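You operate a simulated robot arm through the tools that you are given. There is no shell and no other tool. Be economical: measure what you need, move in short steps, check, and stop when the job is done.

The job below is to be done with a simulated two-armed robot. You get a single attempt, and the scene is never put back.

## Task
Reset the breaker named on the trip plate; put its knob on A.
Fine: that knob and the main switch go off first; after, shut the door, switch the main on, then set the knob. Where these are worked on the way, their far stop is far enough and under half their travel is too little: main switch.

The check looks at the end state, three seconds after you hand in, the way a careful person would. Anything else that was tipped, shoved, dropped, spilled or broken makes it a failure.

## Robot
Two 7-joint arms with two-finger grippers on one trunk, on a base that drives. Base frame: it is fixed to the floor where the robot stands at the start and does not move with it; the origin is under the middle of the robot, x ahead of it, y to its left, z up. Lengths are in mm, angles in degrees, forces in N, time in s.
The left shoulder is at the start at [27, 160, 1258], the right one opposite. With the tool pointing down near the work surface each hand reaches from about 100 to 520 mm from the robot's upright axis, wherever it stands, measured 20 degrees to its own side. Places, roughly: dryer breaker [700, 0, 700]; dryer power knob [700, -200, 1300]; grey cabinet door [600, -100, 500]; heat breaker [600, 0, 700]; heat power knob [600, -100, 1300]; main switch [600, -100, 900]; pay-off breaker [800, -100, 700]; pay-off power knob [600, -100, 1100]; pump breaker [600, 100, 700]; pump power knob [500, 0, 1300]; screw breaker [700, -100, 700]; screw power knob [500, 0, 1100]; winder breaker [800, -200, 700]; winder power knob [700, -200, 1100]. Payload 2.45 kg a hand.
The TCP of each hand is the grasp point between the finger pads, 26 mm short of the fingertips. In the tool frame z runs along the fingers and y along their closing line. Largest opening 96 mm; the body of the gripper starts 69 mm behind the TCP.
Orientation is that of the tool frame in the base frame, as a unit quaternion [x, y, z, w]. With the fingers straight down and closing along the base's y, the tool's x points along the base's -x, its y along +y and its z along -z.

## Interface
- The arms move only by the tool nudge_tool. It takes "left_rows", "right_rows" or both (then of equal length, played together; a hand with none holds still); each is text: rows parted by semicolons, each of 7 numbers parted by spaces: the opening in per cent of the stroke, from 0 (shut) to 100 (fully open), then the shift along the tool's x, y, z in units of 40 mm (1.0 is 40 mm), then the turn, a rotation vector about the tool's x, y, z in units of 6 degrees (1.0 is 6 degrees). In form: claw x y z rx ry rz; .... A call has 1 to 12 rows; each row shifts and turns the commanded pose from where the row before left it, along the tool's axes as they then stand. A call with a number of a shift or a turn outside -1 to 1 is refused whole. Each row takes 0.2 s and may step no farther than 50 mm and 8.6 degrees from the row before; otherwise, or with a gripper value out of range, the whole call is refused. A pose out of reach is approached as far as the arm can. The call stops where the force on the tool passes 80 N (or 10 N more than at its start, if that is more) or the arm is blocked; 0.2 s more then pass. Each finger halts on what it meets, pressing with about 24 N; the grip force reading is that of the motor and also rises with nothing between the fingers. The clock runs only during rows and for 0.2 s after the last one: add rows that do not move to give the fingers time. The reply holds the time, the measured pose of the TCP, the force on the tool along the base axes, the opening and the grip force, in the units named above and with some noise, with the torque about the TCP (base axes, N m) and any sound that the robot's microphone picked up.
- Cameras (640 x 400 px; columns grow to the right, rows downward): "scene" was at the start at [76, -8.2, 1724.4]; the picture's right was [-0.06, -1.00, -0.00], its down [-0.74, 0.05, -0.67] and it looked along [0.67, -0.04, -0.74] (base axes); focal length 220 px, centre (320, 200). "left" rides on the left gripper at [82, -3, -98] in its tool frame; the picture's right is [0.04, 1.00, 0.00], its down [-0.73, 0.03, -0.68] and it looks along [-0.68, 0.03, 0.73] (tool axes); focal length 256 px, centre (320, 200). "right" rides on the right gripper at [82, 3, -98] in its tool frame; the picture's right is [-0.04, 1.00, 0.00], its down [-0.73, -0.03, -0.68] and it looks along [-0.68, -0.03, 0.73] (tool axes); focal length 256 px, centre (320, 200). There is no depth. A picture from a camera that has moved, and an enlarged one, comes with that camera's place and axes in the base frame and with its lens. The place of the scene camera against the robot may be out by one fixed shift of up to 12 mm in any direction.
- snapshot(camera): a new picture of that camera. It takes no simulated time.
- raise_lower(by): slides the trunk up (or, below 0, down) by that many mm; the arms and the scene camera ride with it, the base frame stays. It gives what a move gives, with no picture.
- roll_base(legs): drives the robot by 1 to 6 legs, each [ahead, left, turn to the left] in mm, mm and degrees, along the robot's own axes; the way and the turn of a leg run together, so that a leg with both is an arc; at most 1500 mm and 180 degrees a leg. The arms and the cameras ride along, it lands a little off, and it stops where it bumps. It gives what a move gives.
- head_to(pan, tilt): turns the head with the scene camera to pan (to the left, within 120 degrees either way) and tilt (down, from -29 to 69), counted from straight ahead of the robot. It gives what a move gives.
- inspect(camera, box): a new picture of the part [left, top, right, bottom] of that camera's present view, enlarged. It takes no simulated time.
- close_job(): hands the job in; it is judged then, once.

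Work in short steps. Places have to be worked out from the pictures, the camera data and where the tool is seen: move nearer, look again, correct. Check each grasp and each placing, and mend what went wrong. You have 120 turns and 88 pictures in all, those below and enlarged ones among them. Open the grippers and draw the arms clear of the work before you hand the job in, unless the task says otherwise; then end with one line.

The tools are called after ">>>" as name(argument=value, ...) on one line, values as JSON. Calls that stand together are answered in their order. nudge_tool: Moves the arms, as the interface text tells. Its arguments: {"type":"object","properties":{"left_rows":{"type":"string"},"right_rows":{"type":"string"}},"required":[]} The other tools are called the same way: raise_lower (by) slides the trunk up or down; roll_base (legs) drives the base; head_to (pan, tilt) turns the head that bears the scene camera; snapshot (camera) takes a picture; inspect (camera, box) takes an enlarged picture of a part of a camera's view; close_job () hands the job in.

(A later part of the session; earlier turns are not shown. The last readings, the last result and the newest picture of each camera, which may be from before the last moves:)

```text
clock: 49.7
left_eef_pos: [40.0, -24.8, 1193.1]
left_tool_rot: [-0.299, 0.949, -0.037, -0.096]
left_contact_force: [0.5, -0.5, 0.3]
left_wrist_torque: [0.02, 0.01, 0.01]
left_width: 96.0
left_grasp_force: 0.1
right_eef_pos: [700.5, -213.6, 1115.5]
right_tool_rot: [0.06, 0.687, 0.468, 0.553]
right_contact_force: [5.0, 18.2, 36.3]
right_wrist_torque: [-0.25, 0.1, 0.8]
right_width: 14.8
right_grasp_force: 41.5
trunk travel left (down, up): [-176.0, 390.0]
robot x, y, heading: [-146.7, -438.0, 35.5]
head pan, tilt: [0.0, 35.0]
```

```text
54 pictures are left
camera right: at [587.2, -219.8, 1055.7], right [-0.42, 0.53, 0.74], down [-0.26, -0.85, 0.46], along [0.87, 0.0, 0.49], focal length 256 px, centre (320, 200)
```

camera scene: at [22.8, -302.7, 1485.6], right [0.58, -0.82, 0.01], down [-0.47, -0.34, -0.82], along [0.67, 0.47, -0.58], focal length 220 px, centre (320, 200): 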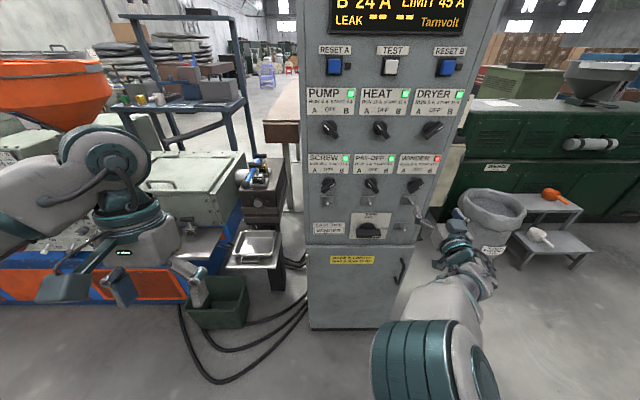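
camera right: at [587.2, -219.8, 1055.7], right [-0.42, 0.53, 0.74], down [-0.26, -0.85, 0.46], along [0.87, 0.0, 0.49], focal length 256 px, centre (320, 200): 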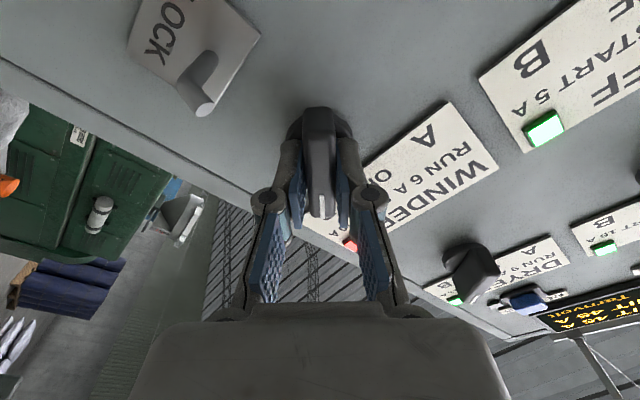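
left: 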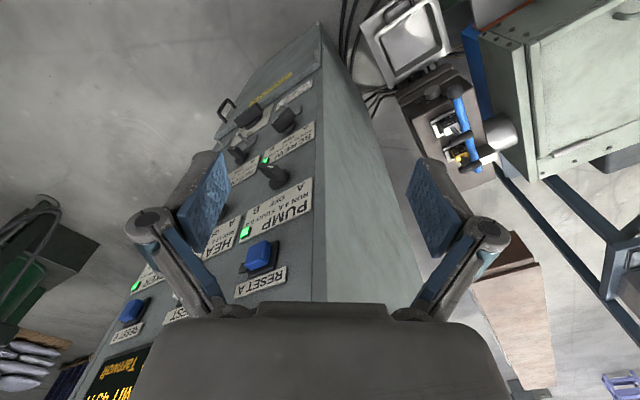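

The bar is gripped (14.8 mm). I turn it counter-clockwise 45° to OFF.

>>> nudge_tool(right_rows="0 0 0 0 0 0 -1;0 0 0 0 0 0 -1;0 0 0 0 0 0 -1;0 0 0 0 0 0 -1;0 0 0 0 0 0 -1;0 0 0 0 0 0 -1;0 0 0 0 0 0 -1;0 0 0 0 0 0 -0.5;0 0 0 0 0 0 0")

>>> inspect(camera="scene", box=[360, 130, 488, 210])

>>> snapshot(camera="right")

```text
clock: 51.7
left_eef_pos: [37.0, -20.1, 1192.6]
left_tool_rot: [-0.3, 0.948, -0.039, -0.093]
left_contact_force: [-0.4, -0.6, 0.1]
left_wrist_torque: [0.0, -0.02, 0.03]
left_width: 95.9
left_grasp_force: 0.1
right_eef_pos: [698.6, -213.0, 1115.2]
right_tool_rot: [-0.207, 0.658, 0.219, 0.69]
right_contact_force: [1.2, 15.2, 37.0]
right_wrist_torque: [0.64, -0.9, 0.24]
right_width: 15.2
right_grasp_force: 40.6
trunk travel left (down, up): [-176.0, 390.0]
robot x, y, heading: [-146.5, -437.8, 35.3]
head pan, tilt: [0.0, 35.0]
```

```text
5.00 times, centred on (424, 170) of scene
camera zoom: at [19.2, -308.4, 1486.9], right [0.58, -0.82, 0.01], down [-0.46, -0.34, -0.82], along [0.67, 0.47, -0.57], focal length 1098 px, centre (-200, 350)
```

zoom: 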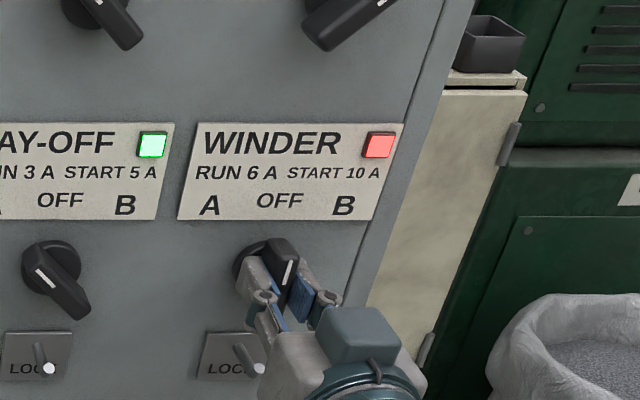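

```text
52 pictures are left
camera right: at [619.2, -263.9, 1029.3], right [-0.58, 0.82, 0.04], down [-0.57, -0.43, 0.7], along [0.59, 0.38, 0.71], focal length 256 px, centre (320, 200)
```

right: 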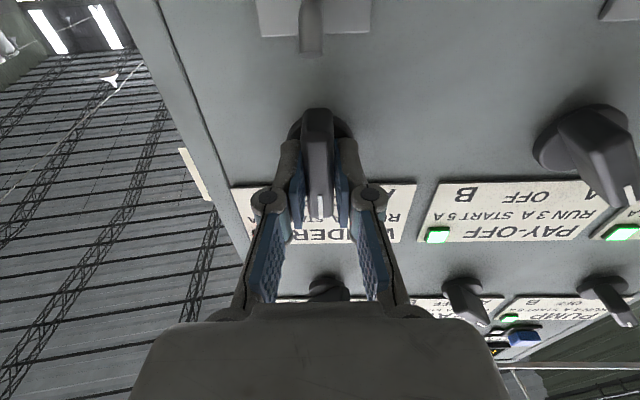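

Knob is at OFF. I open and back straight away 90 mm, then check.

>>> nudge_tool(right_rows="40 0 0 0 0 0 0;65 0 0 0 0 0 0;65 0 0 0 0 0 0;65 0 0 -0.5 0 0 0;65 0 0 -0.6 0 0 0;65 0 0 -0.6 0 0 0;65 0 0 -0.6 0 0 0;65 0 0 0 0 0 0;65 0 0 0 0 0 0;65 0 0 0 0 0 0")

>>> snapshot(camera="scene")

>>> inspect(camera="scene", box=[310, 150, 470, 250])

```text
clock: 53.9
left_eef_pos: [43.7, -23.2, 1190.1]
left_tool_rot: [-0.3, 0.948, -0.037, -0.1]
left_contact_force: [0.5, 0.5, -0.4]
left_wrist_torque: [0.04, -0.02, 0.0]
left_width: 96.1
left_grasp_force: 0.0
right_eef_pos: [628.0, -269.1, 1103.0]
right_tool_rot: [-0.204, 0.664, 0.217, 0.686]
right_contact_force: [0.2, 0.2, 0.4]
right_wrist_torque: [0.06, 0.0, -0.02]
right_width: 62.7
right_grasp_force: 0.0
trunk travel left (down, up): [-176.0, 390.0]
robot x, y, heading: [-153.9, -441.3, 35.3]
head pan, tilt: [0.0, 35.0]
```

```text
51 pictures are left
camera scene: at [31.8, -314.7, 1485.6], right [0.58, -0.82, 0.0], down [-0.47, -0.33, -0.82], along [0.67, 0.47, -0.58], focal length 220 px, centre (320, 200)
```

scene: 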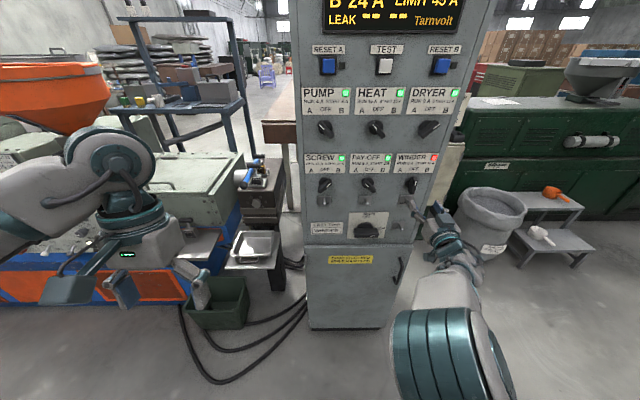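

```text
4.00 times, centred on (390, 200) of scene
camera zoom: at [31.8, -314.7, 1485.6], right [0.58, -0.82, 0.0], down [-0.47, -0.33, -0.82], along [0.67, 0.47, -0.58], focal length 879 px, centre (40, 200)
```

zoom: 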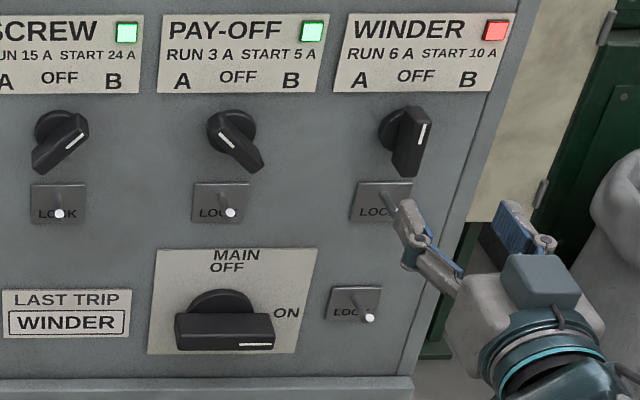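

Winder is OFF. Main bar centre is about (642,-100,907), bar ~95 mm long and horizontal. I move the hand down and left to ~100 mm before it.

>>> nudge_tool(right_rows="65 0.6 0 0 0 0 0;65 0.6 0 0 0 0 0;65 0.6 0.2 0 0 0 0;65 0.6 0.3 0 0 0 0;65 0.6 0.4 0 0 0 0;65 0.6 0.5 0 0 0 0;65 0.6 0.6 0 0 0 0;65 0.6 0.6 0 0 0 0;65 0 0.6 0 0 0 0;65 0 0 0 0 0 0;65 0 0 0 0 0 0;65 0 0 0 0 0 0")

>>> snapshot(camera="scene")

```text
clock: 56.5
left_eef_pos: [42.4, -21.4, 1189.3]
left_tool_rot: [-0.299, 0.948, -0.038, -0.098]
left_contact_force: [-0.7, 0.0, -0.3]
left_wrist_torque: [0.03, -0.02, 0.01]
left_width: 96.4
left_grasp_force: 0.1
right_eef_pos: [611.8, -248.8, 1107.0]
right_tool_rot: [-0.211, 0.668, 0.219, 0.68]
right_contact_force: [0.7, -0.1, -0.4]
right_wrist_torque: [0.04, 0.01, 0.01]
right_width: 62.5
right_grasp_force: 0.1
right hand out of reach, approached as far as the arm can: row 1, 2, 3, 4, 5, 6, 7, 8, 9
trunk travel left (down, up): [-176.0, 390.0]
robot x, y, heading: [-148.6, -437.4, 35.4]
head pan, tilt: [0.0, 35.0]
```

```text
49 pictures are left
camera scene: at [29.9, -312.2, 1485.6], right [0.58, -0.82, 0.0], down [-0.47, -0.33, -0.82], along [0.67, 0.47, -0.58], focal length 220 px, centre (320, 200)
```

scene: 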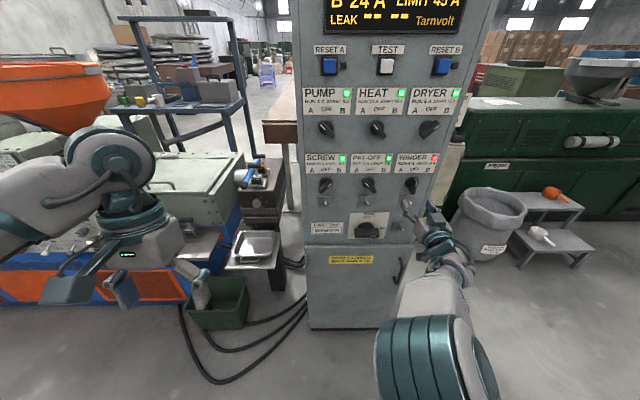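

The arm is in an elbow-up posture that cannot go lower while pointing forward. I retreat, turn the tool down, and go low to reconfigure into an elbow-down posture.

>>> nudge_tool(right_rows="65 0 0 -0.9 0 0 0;65 0 0 -0.9 0 1 0;65 0 0 -0.9 0 1 0;65 0 0 0 0 1 0;65 0 0 0 0 1 0;65 0 0 0 0 1 0;65 0 0 0 0 1 0;65 0 0 0 0 1 0;65 0 0 0 0 1 0;65 0 0 0 0 1 0;65 0 0 0 0 1 0;65 0 0 0 0 1 0")

>>> nudge_tool(right_rows="65 0 0 0 0 1 0;65 0 0 0.3 0 1 0;65 0 0 0.6 0 1 0;65 0 0 0.8 0 1 0;65 0 0 0.8 0 0 0;65 0 0 0.8 0 0 0;65 0 0 0.8 0 0 0;65 0 0 0.8 0 0 0;65 0 0 0.8 0 0 0;65 0 0 0.8 0 0 0;65 0 0 0 0 0 0")

>>> snapshot(camera="scene")

```text
clock: 59.1
left_eef_pos: [43.7, -20.5, 1188.3]
left_tool_rot: [-0.299, 0.948, -0.039, -0.1]
left_contact_force: [0.2, -0.4, 0.5]
left_wrist_torque: [0.01, -0.01, -0.01]
left_width: 95.9
left_grasp_force: 0.2
right_eef_pos: [545.2, -321.4, 1103.4]
right_tool_rot: [-0.289, 0.931, 0.07, 0.213]
right_contact_force: [-0.6, -0.1, 0.0]
right_wrist_torque: [0.03, -0.01, 0.02]
right_width: 62.2
right_grasp_force: 0.0
right hand out of reach, approached as far as the arm can: row 1, 2, 3, 4
trunk travel left (down, up): [-176.0, 390.0]
robot x, y, heading: [-149.5, -435.6, 35.5]
head pan, tilt: [0.0, 35.0]
```

```text
clock: 61.5
left_eef_pos: [42.1, -21.8, 1189.8]
left_tool_rot: [-0.3, 0.948, -0.039, -0.1]
left_contact_force: [0.2, 0.0, -0.4]
left_wrist_torque: [0.01, 0.02, -0.02]
left_width: 96.0
left_grasp_force: 0.0
right_eef_pos: [561.4, -307.1, 846.2]
right_tool_rot: [-0.297, 0.955, 0.009, 0.017]
right_contact_force: [0.4, 0.0, 0.2]
right_wrist_torque: [-0.05, 0.03, -0.02]
right_width: 62.7
right_grasp_force: 0.1
trunk travel left (down, up): [-176.0, 390.0]
robot x, y, heading: [-147.9, -439.1, 35.2]
head pan, tilt: [0.0, 35.0]
```

```text
48 pictures are left
camera scene: at [30.5, -312.0, 1485.6], right [0.58, -0.82, 0.0], down [-0.47, -0.33, -0.82], along [0.67, 0.47, -0.58], focal length 220 px, centre (320, 200)
```

scene: 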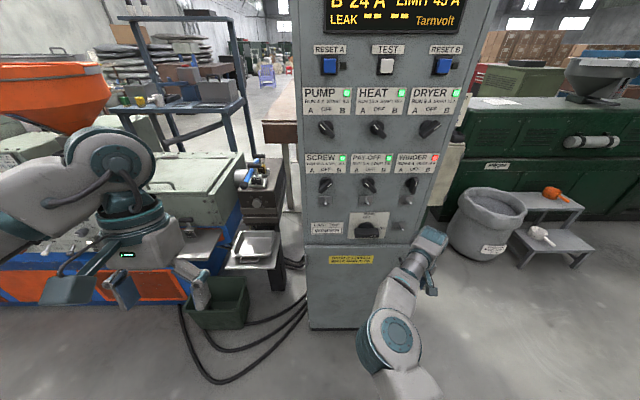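

Elbow is now low. I pitch the hand forward again at this low height.

>>> nudge_tool(right_rows="65 0 0 0 0 -1 0;65 0 0 0 0 -1 0;65 0 0 0 0 -1 0;65 0 0 0 0 -1 0;65 0 0 0 0 -1 0;65 0 0 0 0 -1 0;65 0 0 0 0 -1 0;65 0 0 0 0 -1 0;65 0 0 0 0 -1 0;65 0 0 0 0 -1 0;65 0 0 0 0 -1 0;65 0 0 0 0 -1 0")

>>> nudge_tool(right_rows="65 0 0 0 0 -1 0;65 0 0 0 0 -1 0;65 0 0 0 0 -1 0;65 0 0.4 0 0 0 0;65 0 0.4 0 0 0 0;65 0 0.4 0 0 0 0;65 0 0.4 0 0 0 0;65 0 0.4 0 0 0 0;65 0 0 0 0 0 0")

>>> snapshot(camera="scene")

```text
clock: 64.1
left_eef_pos: [42.9, -21.6, 1189.7]
left_tool_rot: [-0.3, 0.948, -0.038, -0.099]
left_contact_force: [-0.1, 0.2, 1.2]
left_wrist_torque: [-0.03, -0.02, 0.0]
left_width: 95.9
left_grasp_force: 0.1
right_eef_pos: [561.6, -308.2, 846.2]
right_tool_rot: [-0.245, 0.792, 0.169, 0.533]
right_contact_force: [-0.4, 0.5, 0.0]
right_wrist_torque: [0.01, 0.0, -0.02]
right_width: 62.5
right_grasp_force: 0.1
right hand out of reach, approached as far as the arm can: row 12
trunk travel left (down, up): [-176.0, 390.0]
robot x, y, heading: [-152.6, -437.8, 35.5]
head pan, tilt: [0.0, 35.0]
```

```text
clock: 66.1
left_eef_pos: [42.4, -20.4, 1189.5]
left_tool_rot: [-0.299, 0.948, -0.039, -0.1]
left_contact_force: [-0.4, 0.3, -0.4]
left_wrist_torque: [-0.01, -0.02, -0.02]
left_width: 96.2
left_grasp_force: 0.0
right_eef_pos: [560.7, -305.4, 845.7]
right_tool_rot: [-0.245, 0.791, 0.17, 0.534]
right_contact_force: [-0.6, -0.2, -0.1]
right_wrist_torque: [-0.04, 0.05, 0.02]
right_width: 62.4
right_grasp_force: 0.1
right hand out of reach, approached as far as the arm can: row 1, 2, 3, 4, 5, 6, 7, 8
trunk travel left (down, up): [-176.0, 390.0]
robot x, y, heading: [-151.0, -438.6, 35.4]
head pan, tilt: [0.0, 35.0]
```

```text
47 pictures are left
camera scene: at [30.2, -312.3, 1485.6], right [0.58, -0.82, 0.0], down [-0.47, -0.33, -0.82], along [0.67, 0.47, -0.58], focal length 220 px, centre (320, 200)
```

scene: 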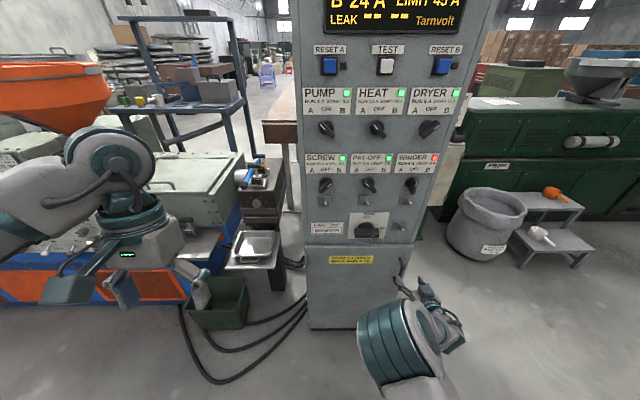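

The hand stops 22° below horizontal – a joint limit from being too close. I shift the base a little back and left so the arm is more extended, then retry.

>>> roll_base(legs=[[-70, 40, 0]])

>>> nudge_tool(right_rows="65 0 0 0.8 0 0 0;65 0 0 0.8 0 0 0;65 -0.3 0 0.8 0 -0.5 0;65 -0.3 0 0.5 0 -0.5 0;65 -0.3 0 0 0 -0.5 0;65 0 0 0 0 -0.5 0;65 0 0 0 0 -0.5 0;65 0 0 0 0 -0.5 0;65 0 0 0 0 -0.5 0;65 0 0 0 0 0 0;65 0 0 0 0 0 0;65 0 0 0 0 0 0")

>>> snapshot(camera="scene")

```text
clock: 67.1
left_eef_pos: [-22.8, -51.8, 1193.8]
left_tool_rot: [-0.3, 0.948, -0.029, -0.102]
left_contact_force: [-0.3, -1.3, -0.6]
left_wrist_torque: [0.07, 0.04, -0.05]
left_width: 96.1
left_grasp_force: 0.0
right_eef_pos: [492.2, -330.4, 838.7]
right_tool_rot: [-0.241, 0.793, 0.177, 0.53]
right_contact_force: [0.6, -0.6, 0.1]
right_wrist_torque: [0.06, 0.0, 0.08]
right_width: 62.4
right_grasp_force: 0.1
trunk travel left (down, up): [-176.0, 390.0]
robot x, y, heading: [-230.5, -453.9, 35.4]
head pan, tilt: [0.0, 35.0]
```

```text
clock: 69.7
left_eef_pos: [-26.5, -50.4, 1189.7]
left_tool_rot: [-0.299, 0.948, -0.033, -0.104]
left_contact_force: [1.1, -0.5, -0.7]
left_wrist_torque: [0.01, 0.06, 0.01]
left_width: 96.0
left_grasp_force: 0.0
right_eef_pos: [548.3, -292.3, 821.7]
right_tool_rot: [-0.241, 0.788, 0.179, 0.538]
right_contact_force: [0.0, -0.7, -0.9]
right_wrist_torque: [0.01, -0.01, 0.0]
right_width: 62.7
right_grasp_force: 0.0
right hand out of reach, approached as far as the arm can: row 3, 4, 5, 6, 7, 8, 9
trunk travel left (down, up): [-176.0, 390.0]
robot x, y, heading: [-226.3, -454.1, 35.4]
head pan, tilt: [0.0, 35.0]
```

```text
46 pictures are left
camera scene: at [-37.9, -336.7, 1485.5], right [0.58, -0.82, -0.01], down [-0.48, -0.33, -0.82], along [0.66, 0.47, -0.58], focal length 220 px, centre (320, 200)
```

scene: 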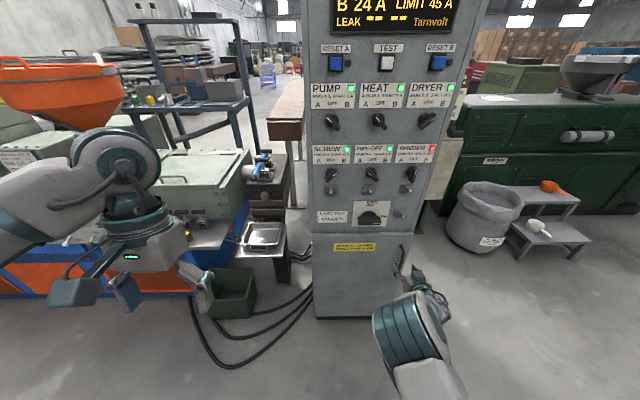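

The elbow sits above the hand, limiting upward pitch at low heights. I lower the trunk further so the shoulder is lower relative to the targets, then raise and level the hand.

>>> raise_lower(by=-165)

>>> nudge_tool(right_rows="65 -0.9 0 -0.5 0 0 0;65 -0.9 0 -0.4 0 0 0;65 -0.9 0 -0.4 0 0 0;65 -0.9 0 -0.3 0 0 0;65 -0.9 0 -0.3 0 0 0;65 -0.9 0 -0.3 0 -0.8 0;65 -0.9 0 0 0 -0.8 0;65 0 0 0 0 -0.8 0;65 0 0 0 0 -0.8 0;65 0 0 0 0 -0.6 0;65 0 0 0 0 0 0;65 0 0 0 0 0 0")

>>> snapshot(camera="scene")

```text
clock: 71.6
left_eef_pos: [51.6, 22.4, 897.3]
left_tool_rot: [-0.288, 0.917, -0.088, -0.263]
left_contact_force: [-0.9, 0.8, -0.4]
left_wrist_torque: [0.02, 0.01, 0.04]
left_width: 95.7
left_grasp_force: 0.0
right_eef_pos: [541.9, -284.9, 641.4]
right_tool_rot: [-0.249, 0.799, 0.171, 0.52]
right_contact_force: [0.5, -0.5, 0.4]
right_wrist_torque: [-0.01, 0.04, 0.01]
right_width: 62.3
right_grasp_force: 0.2
trunk travel left (down, up): [-11.0, 555.0]
robot x, y, heading: [-231.3, -451.7, 35.4]
head pan, tilt: [0.0, 35.0]
```

```text
clock: 74.2
left_eef_pos: [52.9, 18.9, 897.4]
left_tool_rot: [-0.291, 0.916, -0.087, -0.261]
left_contact_force: [0.8, 0.1, -0.4]
left_wrist_torque: [0.03, 0.01, 0.02]
left_width: 95.9
left_grasp_force: 0.1
right_eef_pos: [586.1, -286.0, 892.6]
right_tool_rot: [-0.209, 0.681, 0.218, 0.667]
right_contact_force: [0.8, -0.3, -0.4]
right_wrist_torque: [0.03, 0.02, 0.0]
right_width: 62.3
right_grasp_force: 0.0
right hand out of reach, approached as far as the arm can: row 5, 6
trunk travel left (down, up): [-11.0, 555.0]
robot x, y, heading: [-227.2, -453.7, 35.2]
head pan, tilt: [0.0, 35.0]
```

```text
45 pictures are left
camera scene: at [116.9, -209.3, 1270.2], right [0.58, -0.82, 0.0], down [-0.47, -0.34, -0.81], along [0.67, 0.47, -0.58], focal length 220 px, centre (320, 200)
```

scene: 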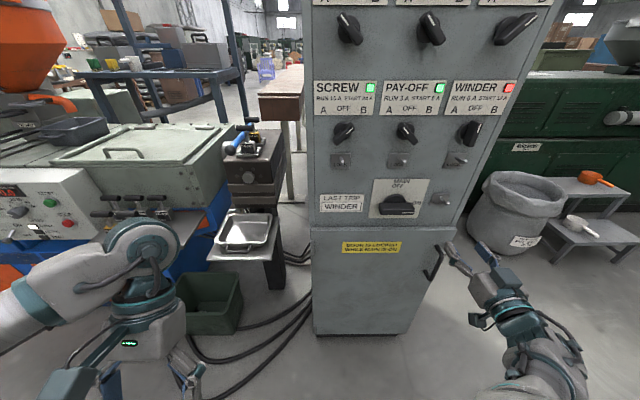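

Now the hand is level at z 893. Main bar centre ≈ (638,-104,902). I move left 120 mm and start rolling toward vertical closing.

>>> nudge_tool(right_rows="65 0 0.5 0.2 0 0 0;65 0 0.5 0.2 0 0 0;65 0 0.5 0.2 0 0 0;65 0 0.5 0.2 0 0 0;65 0 0.5 0 0 0 0;65 0 0.5 0 0 0 0;65 0 0 0 0 0 1;65 0 0 0 0 0 1;65 0 0 0 0 0 1;65 0 0 0 0 0 1;65 0 0 0 0 0 1;65 0 0 0 0 0 1")

>>> snapshot(camera="scene")

```text
clock: 76.8
left_eef_pos: [52.6, 20.0, 896.7]
left_tool_rot: [-0.29, 0.917, -0.088, -0.261]
left_contact_force: [-0.2, 0.1, -0.1]
left_wrist_torque: [0.05, -0.02, 0.0]
left_width: 95.8
left_grasp_force: 0.0
right_eef_pos: [592.2, -211.2, 913.6]
right_tool_rot: [0.01, 0.715, 0.413, 0.564]
right_contact_force: [-0.3, 0.1, 0.0]
right_wrist_torque: [-0.01, 0.01, -0.02]
right_width: 62.3
right_grasp_force: 0.0
right hand out of reach, approached as far as the arm can: row 2, 3, 4, 5, 6
trunk travel left (down, up): [-11.0, 555.0]
robot x, y, heading: [-224.2, -453.0, 35.4]
head pan, tilt: [0.0, 35.0]
```

```text
44 pictures are left
camera scene: at [116.7, -209.1, 1270.2], right [0.58, -0.82, 0.0], down [-0.47, -0.34, -0.81], along [0.67, 0.47, -0.58], focal length 220 px, centre (320, 200)
```

scene: 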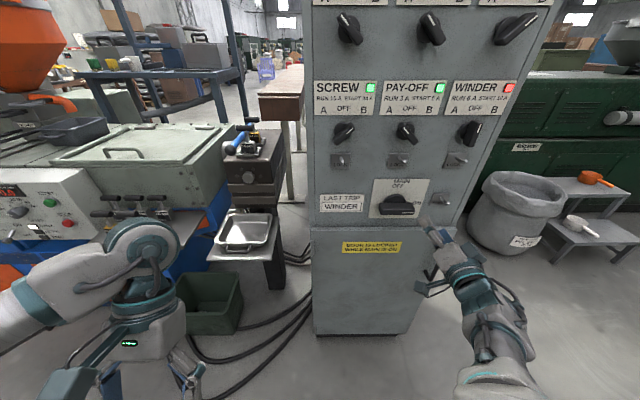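

The lateral limit again; I shift the base 62 mm left instead (left side is clear), then finish the roll.

>>> roll_base(legs=[[-10, 62, 0]])

>>> nudge_tool(right_rows="65 0 0 0 0 0 1;65 0 0 0 0 0 1;65 0 0 0 0 0 1;65 0 0 0 0 0 1;65 0 0 0 0 0 1;65 0 0 0 0 0 1;65 0 0 0 0 0 1;65 0 0 0 0 0 1;65 0 0 0 0 0 0;65 0 0 0 0 0 0;65 0 0 0 0 0 0")

>>> snapshot(camera="right")

>>> snapshot(camera="scene")

```text
clock: 77.8
left_eef_pos: [30.7, 34.2, 904.2]
left_tool_rot: [-0.291, 0.916, -0.072, -0.266]
left_contact_force: [0.7, -1.1, -0.3]
left_wrist_torque: [0.11, 0.05, -0.1]
left_width: 96.1
left_grasp_force: 0.1
right_eef_pos: [570.5, -198.0, 904.2]
right_tool_rot: [0.021, 0.715, 0.422, 0.558]
right_contact_force: [2.0, -1.7, -0.2]
right_wrist_torque: [0.03, -0.03, 0.24]
right_width: 62.4
right_grasp_force: 0.1
trunk travel left (down, up): [-11.0, 555.0]
robot x, y, heading: [-264.3, -412.1, 35.3]
head pan, tilt: [0.0, 35.0]
```

```text
clock: 80.2
left_eef_pos: [24.4, 36.6, 900.0]
left_tool_rot: [-0.288, 0.915, -0.077, -0.27]
left_contact_force: [-0.3, -0.2, 0.1]
left_wrist_torque: [0.01, 0.01, -0.06]
left_width: 96.2
left_grasp_force: 0.0
right_eef_pos: [563.5, -197.0, 912.2]
right_tool_rot: [0.308, 0.643, 0.612, 0.343]
right_contact_force: [0.0, 0.2, -0.4]
right_wrist_torque: [0.01, 0.01, 0.04]
right_width: 62.2
right_grasp_force: 0.1
trunk travel left (down, up): [-11.0, 555.0]
robot x, y, heading: [-264.5, -418.1, 35.6]
head pan, tilt: [0.0, 35.0]
```

```text
43 pictures are left
camera right: at [435.5, -187.5, 911.8], right [0.0, 0.03, 1.0], down [-0.13, -0.99, 0.03], along [0.99, -0.13, 0.01], focal length 256 px, centre (320, 200)
```

right: 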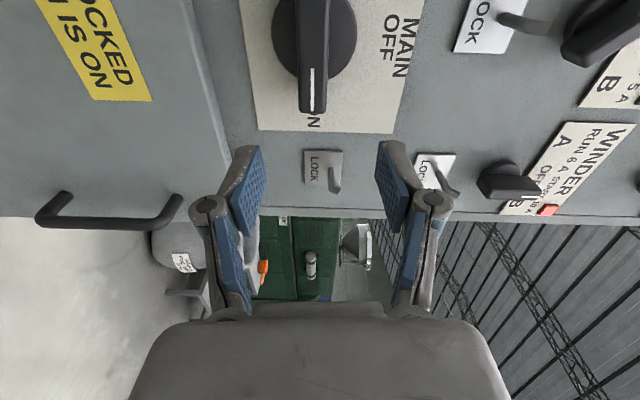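

```text
42 pictures are left
camera scene: at [89.9, -187.2, 1270.1], right [0.58, -0.82, -0.01], down [-0.48, -0.33, -0.81], along [0.66, 0.48, -0.58], focal length 220 px, centre (320, 200)
```

scene: 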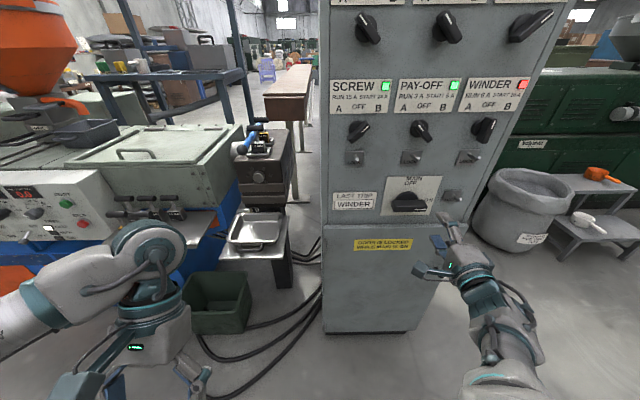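

Roll is right (closing vertical). Main axis is ~38 mm left and ~115 mm ahead of the TCP; I move left and advance 60 mm, then recheck.

>>> nudge_tool(right_rows="65 0.48 -0.05 0 0 0 0;65 0.47 -0.05 0 0 0 0;65 0 0 0.5 0 0 0;65 0 0 0.5 0 0 0;65 0 0 0.5 0 0 0;65 0 0 0 0 0 0;65 0 0 0 0 0 0;65 0 0 0 0 0 0")

>>> snapshot(camera="right")

```text
clock: 82.0
left_eef_pos: [13.5, 49.5, 896.9]
left_tool_rot: [-0.287, 0.916, -0.084, -0.267]
left_contact_force: [0.9, 0.1, -0.5]
left_wrist_torque: [-0.02, -0.03, -0.01]
left_width: 95.8
left_grasp_force: 0.1
right_eef_pos: [600.7, -135.2, 911.7]
right_tool_rot: [0.302, 0.647, 0.609, 0.346]
right_contact_force: [0.8, 0.5, 0.4]
right_wrist_torque: [0.01, 0.0, -0.01]
right_width: 62.5
right_grasp_force: 0.1
right hand out of reach, approached as far as the arm can: row 1, 2
trunk travel left (down, up): [-11.0, 555.0]
robot x, y, heading: [-268.8, -412.7, 35.2]
head pan, tilt: [0.0, 35.0]
```

```text
41 pictures are left
camera right: at [473.9, -125.9, 910.0], right [-0.01, 0.04, 1.0], down [-0.13, -0.99, 0.04], along [0.99, -0.13, 0.01], focal length 256 px, centre (320, 200)
```

right: 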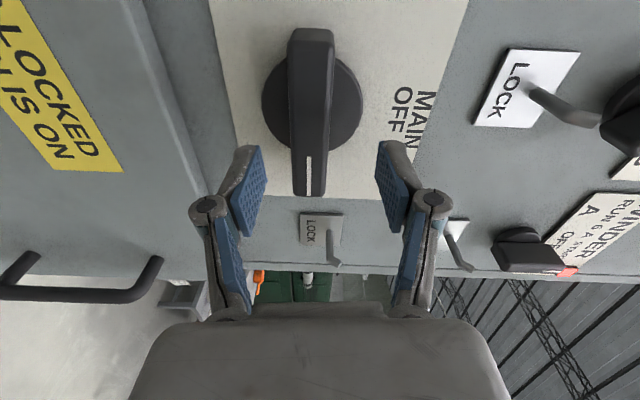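

Hub disc is ~74 mm ahead, 10 mm along tool x, bar slightly toward −y. I correct and advance 42 mm, then close.

>>> nudge_tool(right_rows="65 0.25 -0.12 0.3 0 0 0;65 0 0 0.4 0 0 0;65 0 0 0.35 0 0 0;65 0 0 0 0 0 0;65 0 0 0 0 0 0")

>>> snapshot(camera="right")

```text
clock: 83.2
left_eef_pos: [14.4, 47.6, 897.2]
left_tool_rot: [-0.287, 0.916, -0.084, -0.268]
left_contact_force: [0.3, -0.2, -0.3]
left_wrist_torque: [-0.02, 0.01, 0.01]
left_width: 95.9
left_grasp_force: 0.0
right_eef_pos: [630.2, -103.9, 905.9]
right_tool_rot: [0.302, 0.647, 0.609, 0.345]
right_contact_force: [-2.0, 1.9, -1.0]
right_wrist_torque: [-0.02, 0.13, -0.05]
right_width: 63.4
right_grasp_force: 0.9
trunk travel left (down, up): [-11.0, 555.0]
robot x, y, heading: [-262.0, -409.1, 35.3]
head pan, tilt: [0.0, 35.0]
```

```text
40 pictures are left
camera right: at [502.9, -94.6, 904.2], right [-0.01, 0.04, 1.0], down [-0.13, -0.99, 0.04], along [0.99, -0.13, 0.01], focal length 256 px, centre (320, 200)
```

right: 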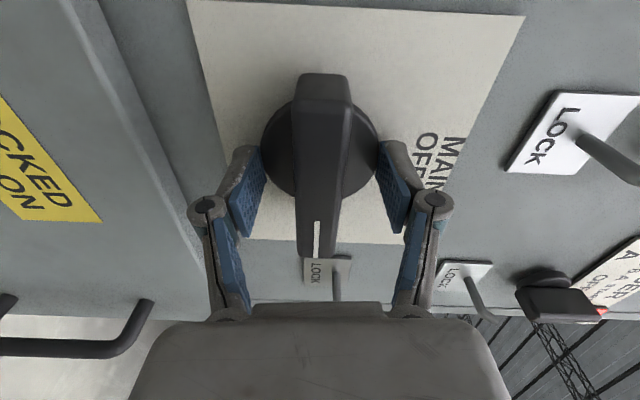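

Fingertips are level with the hub disc; I back off 12 mm so they take the bar only, then close.

>>> nudge_tool(right_rows="65 0 0 -0.3 0 0 0;65 0 0 0 0 0 0;30 0 0 0 0 0 0;0 0 0 0 0 0 0;0 0 0 0 0 0 0;0 0 0 0 0 0 0")

>>> snapshot(camera="right")

```text
clock: 84.6
left_eef_pos: [14.1, 48.1, 896.7]
left_tool_rot: [-0.288, 0.915, -0.085, -0.268]
left_contact_force: [0.1, -0.7, 0.4]
left_wrist_torque: [0.02, -0.04, -0.01]
left_width: 96.0
left_grasp_force: 0.0
right_eef_pos: [620.0, -112.0, 906.1]
right_tool_rot: [0.303, 0.648, 0.608, 0.345]
right_contact_force: [0.5, 1.7, -0.2]
right_wrist_torque: [0.33, -0.17, 0.0]
right_width: 21.9
right_grasp_force: 45.0
trunk travel left (down, up): [-11.0, 555.0]
robot x, y, heading: [-265.9, -410.9, 35.4]
head pan, tilt: [0.0, 35.0]
```

```text
39 pictures are left
camera right: at [493.3, -102.2, 904.6], right [0.0, 0.04, 1.0], down [-0.13, -0.99, 0.04], along [0.99, -0.13, 0.01], focal length 256 px, centre (320, 200)
```

right: 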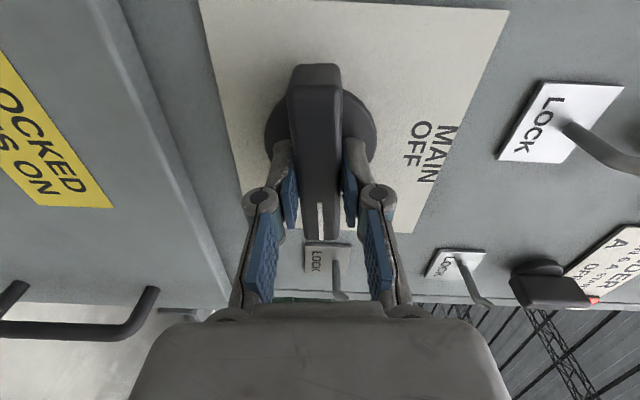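

Gripped at 21.9 mm. I turn counter-clockwise 90° toward OFF.

>>> nudge_tool(right_rows="0 0 0 0 0 0 -1;0 0 0 0 0 0 -1;0 0 0 0 0 0 -1;0 0 0 0 0 0 -1;0 0 0 0 0 0 -1;0 0 0 0 0 0 -1;0 0 0 0 0 0 -1;0 0 0 0 0 0 -1;0 0 0 0 0 0 -1;0 0 0 0 0 0 -1;0 0 0 0 0 0 -1;0 0 0 0 0 0 -1")

>>> nudge_tool(right_rows="0 0 0 0 0 0 -1;0 0 0 0 0 0 -1;0 0 0 0 0 0 -1;0 0 0 0 0 0 0;0 0 0 0 0 0 0")

>>> snapshot(camera="scene")

```text
clock: 87.2
left_eef_pos: [13.6, 49.2, 898.3]
left_tool_rot: [-0.288, 0.916, -0.085, -0.267]
left_contact_force: [0.0, -0.1, 0.3]
left_wrist_torque: [0.01, 0.0, 0.02]
left_width: 96.1
left_grasp_force: 0.1
right_eef_pos: [618.9, -111.6, 908.9]
right_tool_rot: [-0.138, 0.7, 0.289, 0.638]
right_contact_force: [3.2, 15.2, 14.3]
right_wrist_torque: [0.66, -0.98, 0.06]
right_width: 21.7
right_grasp_force: 44.9
trunk travel left (down, up): [-11.0, 555.0]
robot x, y, heading: [-265.0, -413.3, 35.1]
head pan, tilt: [0.0, 35.0]
```

```text
clock: 88.4
left_eef_pos: [12.9, 50.1, 897.8]
left_tool_rot: [-0.286, 0.916, -0.084, -0.267]
left_contact_force: [0.3, -0.9, 1.0]
left_wrist_torque: [0.0, -0.01, -0.02]
left_width: 96.0
left_grasp_force: 0.1
right_eef_pos: [618.6, -110.1, 907.5]
right_tool_rot: [-0.247, 0.67, 0.188, 0.674]
right_contact_force: [-5.2, 18.3, 13.3]
right_wrist_torque: [1.56, 0.28, 0.34]
right_width: 23.4
right_grasp_force: 44.8
trunk travel left (down, up): [-11.0, 555.0]
robot x, y, heading: [-272.1, -413.6, 35.3]
head pan, tilt: [0.0, 35.0]
```

```text
38 pictures are left
camera scene: at [73.6, -167.3, 1270.9], right [0.58, -0.82, 0.01], down [-0.47, -0.34, -0.82], along [0.67, 0.47, -0.58], focal length 220 px, centre (320, 200)
```

scene: 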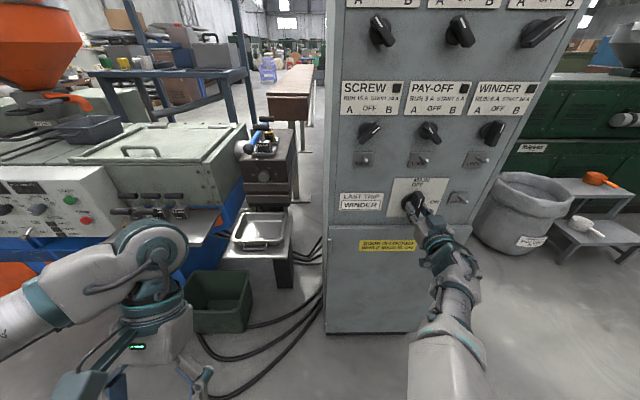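

All lamps are dark: main is OFF. I release and back off 90 mm, then view the handle area.

>>> nudge_tool(right_rows="40 0 0 0 0 0 0;65 0 0 0 0 0 0;65 0 0 0 0 0 0;65 0 0 -0.5 0 0 0;65 0 0 -0.6 0 0 0;65 0 0 -0.6 0 0 0;65 0 0 -0.6 0 0 0;65 0 0 0 0 0 0;65 0 0 0 0 0 0;65 0 0 0 0 0 0")

>>> inspect(camera="scene", box=[310, 150, 510, 275])

>>> snapshot(camera="scene")

```text
clock: 90.6
left_eef_pos: [14.5, 49.0, 896.6]
left_tool_rot: [-0.288, 0.915, -0.084, -0.268]
left_contact_force: [-0.4, 0.7, 0.2]
left_wrist_torque: [0.0, 0.02, -0.02]
left_width: 95.9
left_grasp_force: 0.0
right_eef_pos: [552.5, -173.9, 910.1]
right_tool_rot: [-0.245, 0.672, 0.188, 0.673]
right_contact_force: [-0.4, -0.5, -0.1]
right_wrist_torque: [0.0, 0.02, 0.02]
right_width: 62.6
right_grasp_force: 0.0
right hand out of reach, approached as far as the arm can: row 5, 7
trunk travel left (down, up): [-11.0, 555.0]
robot x, y, heading: [-265.5, -414.4, 35.1]
head pan, tilt: [0.0, 35.0]
```

```text
3.20 times, centred on (410, 212) of scene
camera zoom: at [78.9, -171.5, 1270.1], right [0.58, -0.82, 0.0], down [-0.47, -0.34, -0.81], along [0.67, 0.47, -0.58], focal length 703 px, centre (32, 160)
```

zoom: 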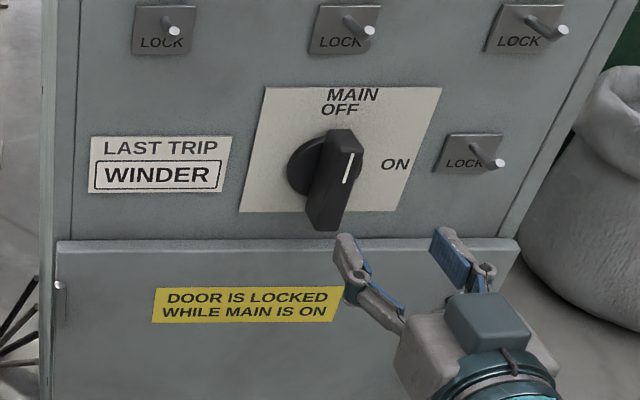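

```text
36 pictures are left
camera scene: at [78.9, -171.5, 1270.1], right [0.58, -0.82, 0.0], down [-0.47, -0.34, -0.81], along [0.67, 0.47, -0.58], focal length 220 px, centre (320, 200)
```

scene: 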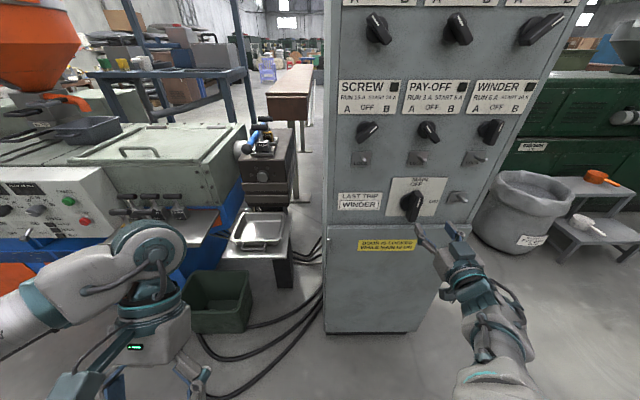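

Main is OFF. Handle is at ≈(707,-245,705), vertical bar. I shift the base ~95 mm right and 20 forward, then lower the hand toward the handle height with slight down-pitch.

>>> roll_base(legs=[[20, -95, 0]])

>>> nudge_tool(right_rows="65 0.2 -0.6 -0.3 0 0.5 0;65 0.4 -0.6 -0.3 0 0.5 0;65 0.8 -0.6 0 0 0.5 0;65 0.8 -0.6 0 0 0.5 0;65 0.8 -0.3 0 0 0.5 0;65 0.8 0 0 0 0.5 0;65 0.8 0 0 0 0.3 0;65 0.4 0 0 0 0 0;65 0 0 0 0 0 0;65 0 0 0 0 0 0")

>>> snapshot(camera="scene")

>>> snapshot(camera="right")

```text
clock: 91.7
left_eef_pos: [69.5, 9.4, 891.0]
left_tool_rot: [-0.286, 0.916, -0.098, -0.264]
left_contact_force: [-0.3, 2.7, -0.4]
left_wrist_torque: [-0.18, -0.01, 0.14]
left_width: 95.7
left_grasp_force: 0.1
right_eef_pos: [605.9, -210.0, 915.8]
right_tool_rot: [-0.257, 0.669, 0.178, 0.675]
right_contact_force: [-1.7, 3.0, 0.7]
right_wrist_torque: [-0.05, 0.01, -0.29]
right_width: 62.3
right_grasp_force: 0.0
trunk travel left (down, up): [-11.0, 555.0]
robot x, y, heading: [-199.5, -474.4, 34.9]
head pan, tilt: [0.0, 35.0]
```

```text
clock: 93.9
left_eef_pos: [70.0, -3.4, 893.1]
left_tool_rot: [-0.288, 0.914, -0.091, -0.271]
left_contact_force: [0.0, 0.3, -0.1]
left_wrist_torque: [-0.06, -0.01, 0.02]
left_width: 95.9
left_grasp_force: 0.0
right_eef_pos: [625.1, -363.5, 735.1]
right_tool_rot: [-0.28, 0.773, 0.141, 0.551]
right_contact_force: [-0.6, 2.8, -0.3]
right_wrist_torque: [-0.09, 0.03, -0.16]
right_width: 62.3
right_grasp_force: 0.0
trunk travel left (down, up): [-11.0, 555.0]
robot x, y, heading: [-199.1, -470.9, 35.4]
head pan, tilt: [0.0, 35.0]
```

```text
35 pictures are left
camera scene: at [135.7, -218.2, 1270.2], right [0.58, -0.82, 0.01], down [-0.47, -0.34, -0.81], along [0.67, 0.47, -0.58], focal length 220 px, centre (320, 200)
```

scene: 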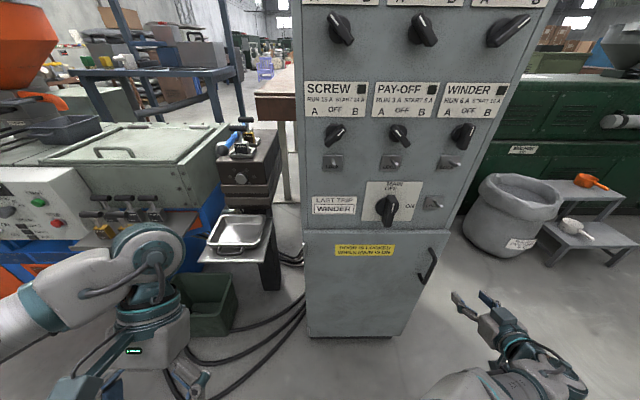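

```text
34 pictures are left
camera right: at [528.5, -434.8, 694.0], right [-0.58, 0.81, -0.05], down [-0.33, -0.18, 0.93], along [0.74, 0.55, 0.38], focal length 256 px, centre (320, 200)
```

right: 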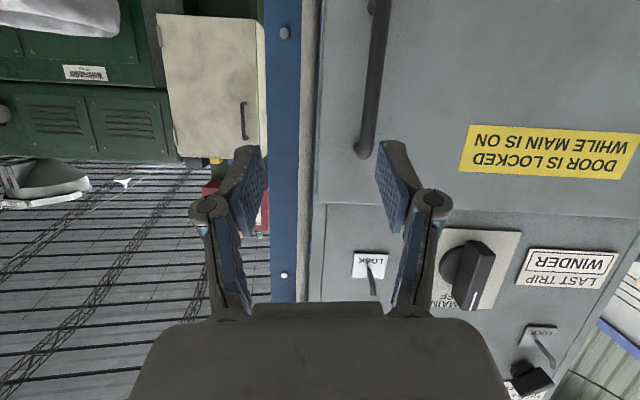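

The handle bar is at ≈(704,-248,700). In tool axes: 50 mm +y, −18 mm x, 134 mm ahead. I align and advance 105 mm first.

>>> nudge_tool(right_rows="65 -0.2 0.62 0 0 0 0;65 -0.25 0.62 0 0 0 0;65 0 0 0.6 0 0 0.4;65 0 0 0.7 0 0 0.4;65 0 0 0.7 0 0 0;65 0 0 0.6 0 0 0;65 0 0 0 0 0 0;65 0 0 0 0 0 0;65 0 0 0 0 0 0")

>>> snapshot(camera="right")

```text
clock: 95.9
left_eef_pos: [85.3, -23.3, 898.5]
left_tool_rot: [-0.288, 0.914, -0.081, -0.275]
left_contact_force: [-0.1, 0.2, 0.2]
left_wrist_torque: [0.04, 0.02, -0.02]
left_width: 95.9
left_grasp_force: 0.1
right_eef_pos: [694.1, -282.6, 703.9]
right_tool_rot: [-0.24, 0.787, 0.17, 0.542]
right_contact_force: [-0.6, -0.6, -0.4]
right_wrist_torque: [0.0, 0.0, -0.01]
right_width: 62.3
right_grasp_force: 0.1
trunk travel left (down, up): [-11.0, 555.0]
robot x, y, heading: [-200.0, -474.0, 35.3]
head pan, tilt: [0.0, 35.0]
```

```text
33 pictures are left
camera right: at [591.6, -348.2, 661.9], right [-0.55, 0.83, 0.05], down [-0.29, -0.24, 0.93], along [0.78, 0.5, 0.37], focal length 256 px, centre (320, 200)
```

right: 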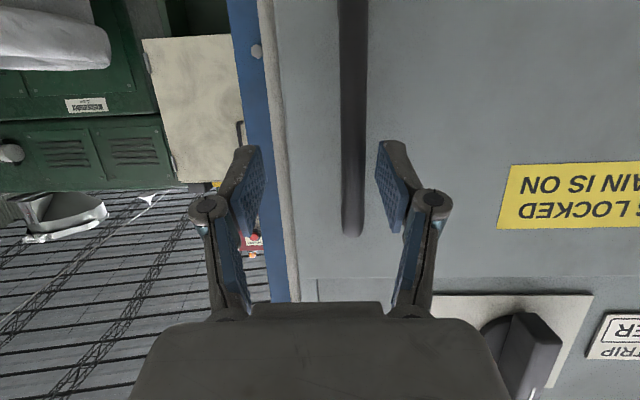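

Bar lies ~18 mm toward +y and ~28 mm ahead. Correct and close on it.

>>> nudge_tool(right_rows="65 0 0.45 0.1 0 0 0;65 0 0 0.3 0 0 0;65 0 0 0.3 0 0 0;65 0 0 0 0 0 0;30 0 0 0 0 0 0;0 0 0 0 0 0 0;0 0 0 0 0 0 0;0 0 0 0 0 0 0")

>>> snapshot(camera="right")

```text
clock: 97.7
left_eef_pos: [81.2, -18.0, 896.4]
left_tool_rot: [-0.289, 0.914, -0.084, -0.274]
left_contact_force: [-0.3, -0.3, -0.2]
left_wrist_torque: [-0.04, 0.0, 0.02]
left_width: 95.9
left_grasp_force: 0.1
right_eef_pos: [703.6, -252.7, 697.2]
right_tool_rot: [-0.238, 0.787, 0.166, 0.544]
right_contact_force: [14.4, -24.9, 4.3]
right_wrist_torque: [0.03, -0.46, -0.1]
right_width: 12.2
right_grasp_force: 39.6
trunk travel left (down, up): [-11.0, 555.0]
robot x, y, heading: [-201.3, -471.1, 34.9]
head pan, tilt: [0.0, 35.0]
```

```text
32 pictures are left
camera right: at [601.1, -317.4, 654.5], right [-0.54, 0.84, 0.04], down [-0.3, -0.23, 0.93], along [0.79, 0.49, 0.38], focal length 256 px, centre (320, 200)
```

right: 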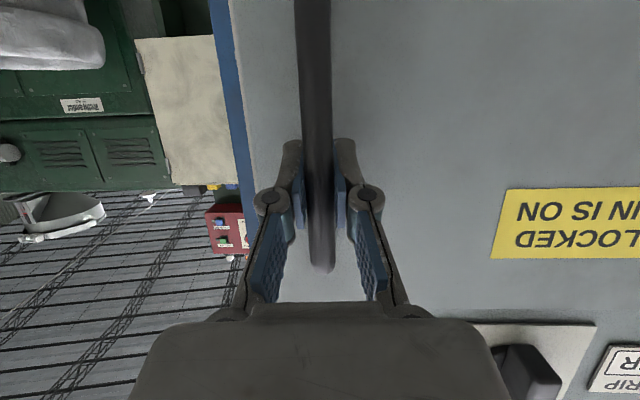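

Handle gripped. I pull the door by driving the base back along the arc in small legs.

>>> roll_base(legs=[[-50, 3, 0], [-53, 11, 0]])

>>> snapshot(camera="scene")

```text
clock: 99.2
left_eef_pos: [-11.1, -67.6, 896.9]
left_tool_rot: [-0.29, 0.914, -0.084, -0.273]
left_contact_force: [0.5, -0.2, 0.3]
left_wrist_torque: [0.01, -0.03, 0.01]
left_width: 95.8
left_grasp_force: 0.0
right_eef_pos: [607.4, -290.0, 696.2]
right_tool_rot: [-0.247, 0.784, 0.175, 0.542]
right_contact_force: [-4.0, 12.3, 0.9]
right_wrist_torque: [0.09, -0.57, 0.23]
right_width: 12.5
right_grasp_force: 38.8
trunk travel left (down, up): [-11.0, 555.0]
robot x, y, heading: [-290.5, -526.4, 35.3]
head pan, tilt: [0.0, 35.0]
```

```text
31 pictures are left
camera scene: at [54.8, -283.7, 1270.4], right [0.58, -0.82, 0.0], down [-0.47, -0.33, -0.81], along [0.66, 0.47, -0.58], focal length 220 px, centre (320, 200)
```

scene: 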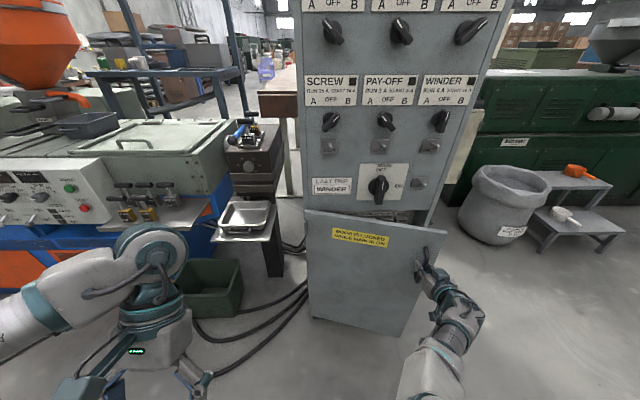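

The door follows. Continue the arc to about 50°.

>>> roll_base(legs=[[-50, 17, 0], [-47, 24, 0], [-43, 30, 0], [-40, 35, 0]])

>>> snapshot(camera="scene")

```text
clock: 101.8
left_eef_pos: [-214.5, -95.4, 893.4]
left_tool_rot: [-0.29, 0.911, -0.081, -0.281]
left_contact_force: [0.0, -1.2, -0.3]
left_wrist_torque: [0.09, 0.05, -0.09]
left_width: 95.8
left_grasp_force: 0.1
right_eef_pos: [401.5, -307.2, 703.1]
right_tool_rot: [-0.251, 0.777, 0.186, 0.546]
right_contact_force: [14.3, 53.4, 2.4]
right_wrist_torque: [-0.12, -0.22, 0.61]
right_width: 13.9
right_grasp_force: 40.2
trunk travel left (down, up): [-11.0, 555.0]
robot x, y, heading: [-499.0, -539.7, 35.4]
head pan, tilt: [0.0, 35.0]
```

```text
30 pictures are left
camera scene: at [-146.3, -301.2, 1269.2], right [0.58, -0.82, 0.0], down [-0.48, -0.34, -0.81], along [0.66, 0.47, -0.58], focal length 220 px, centre (320, 200)
```

scene: 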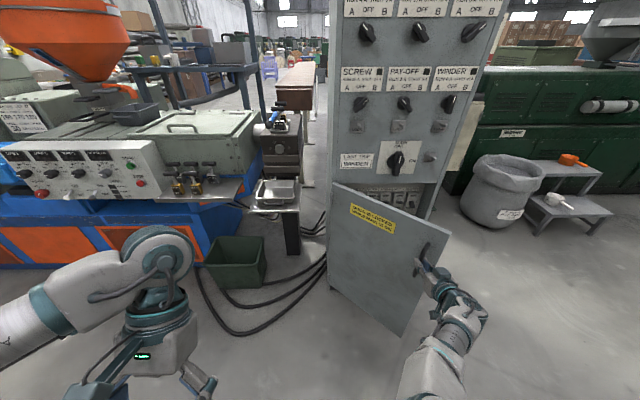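

Door at ~45°. Continue the arc to ~75° with more leftward motion.

>>> roll_base(legs=[[-34, 39, 0], [-29, 44, 0], [-23, 47, 0], [-17, 50, 0]])

>>> snapshot(camera="scene")

```text
clock: 104.3
left_eef_pos: [-403.2, -22.8, 895.7]
left_tool_rot: [-0.291, 0.91, -0.077, -0.286]
left_contact_force: [0.9, -0.9, 0.4]
left_wrist_torque: [0.05, 0.04, -0.05]
left_width: 95.6
left_grasp_force: 0.0
right_eef_pos: [212.6, -232.1, 708.4]
right_tool_rot: [-0.246, 0.776, 0.19, 0.549]
right_contact_force: [0.5, -1.7, -0.1]
right_wrist_torque: [0.01, -0.05, 0.08]
right_width: 0.0
right_grasp_force: 28.0
trunk travel left (down, up): [-11.0, 555.0]
robot x, y, heading: [-683.7, -457.0, 35.4]
head pan, tilt: [0.0, 35.0]
```

```text
29 pictures are left
camera scene: at [-332.1, -224.9, 1270.1], right [0.58, -0.82, -0.01], down [-0.48, -0.33, -0.81], along [0.66, 0.48, -0.58], focal length 220 px, centre (320, 200)
```

scene: 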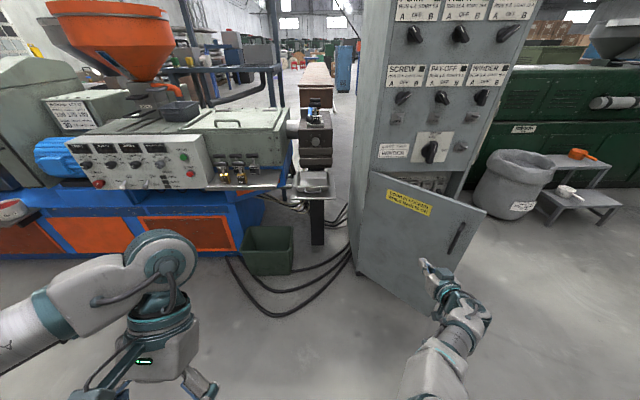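

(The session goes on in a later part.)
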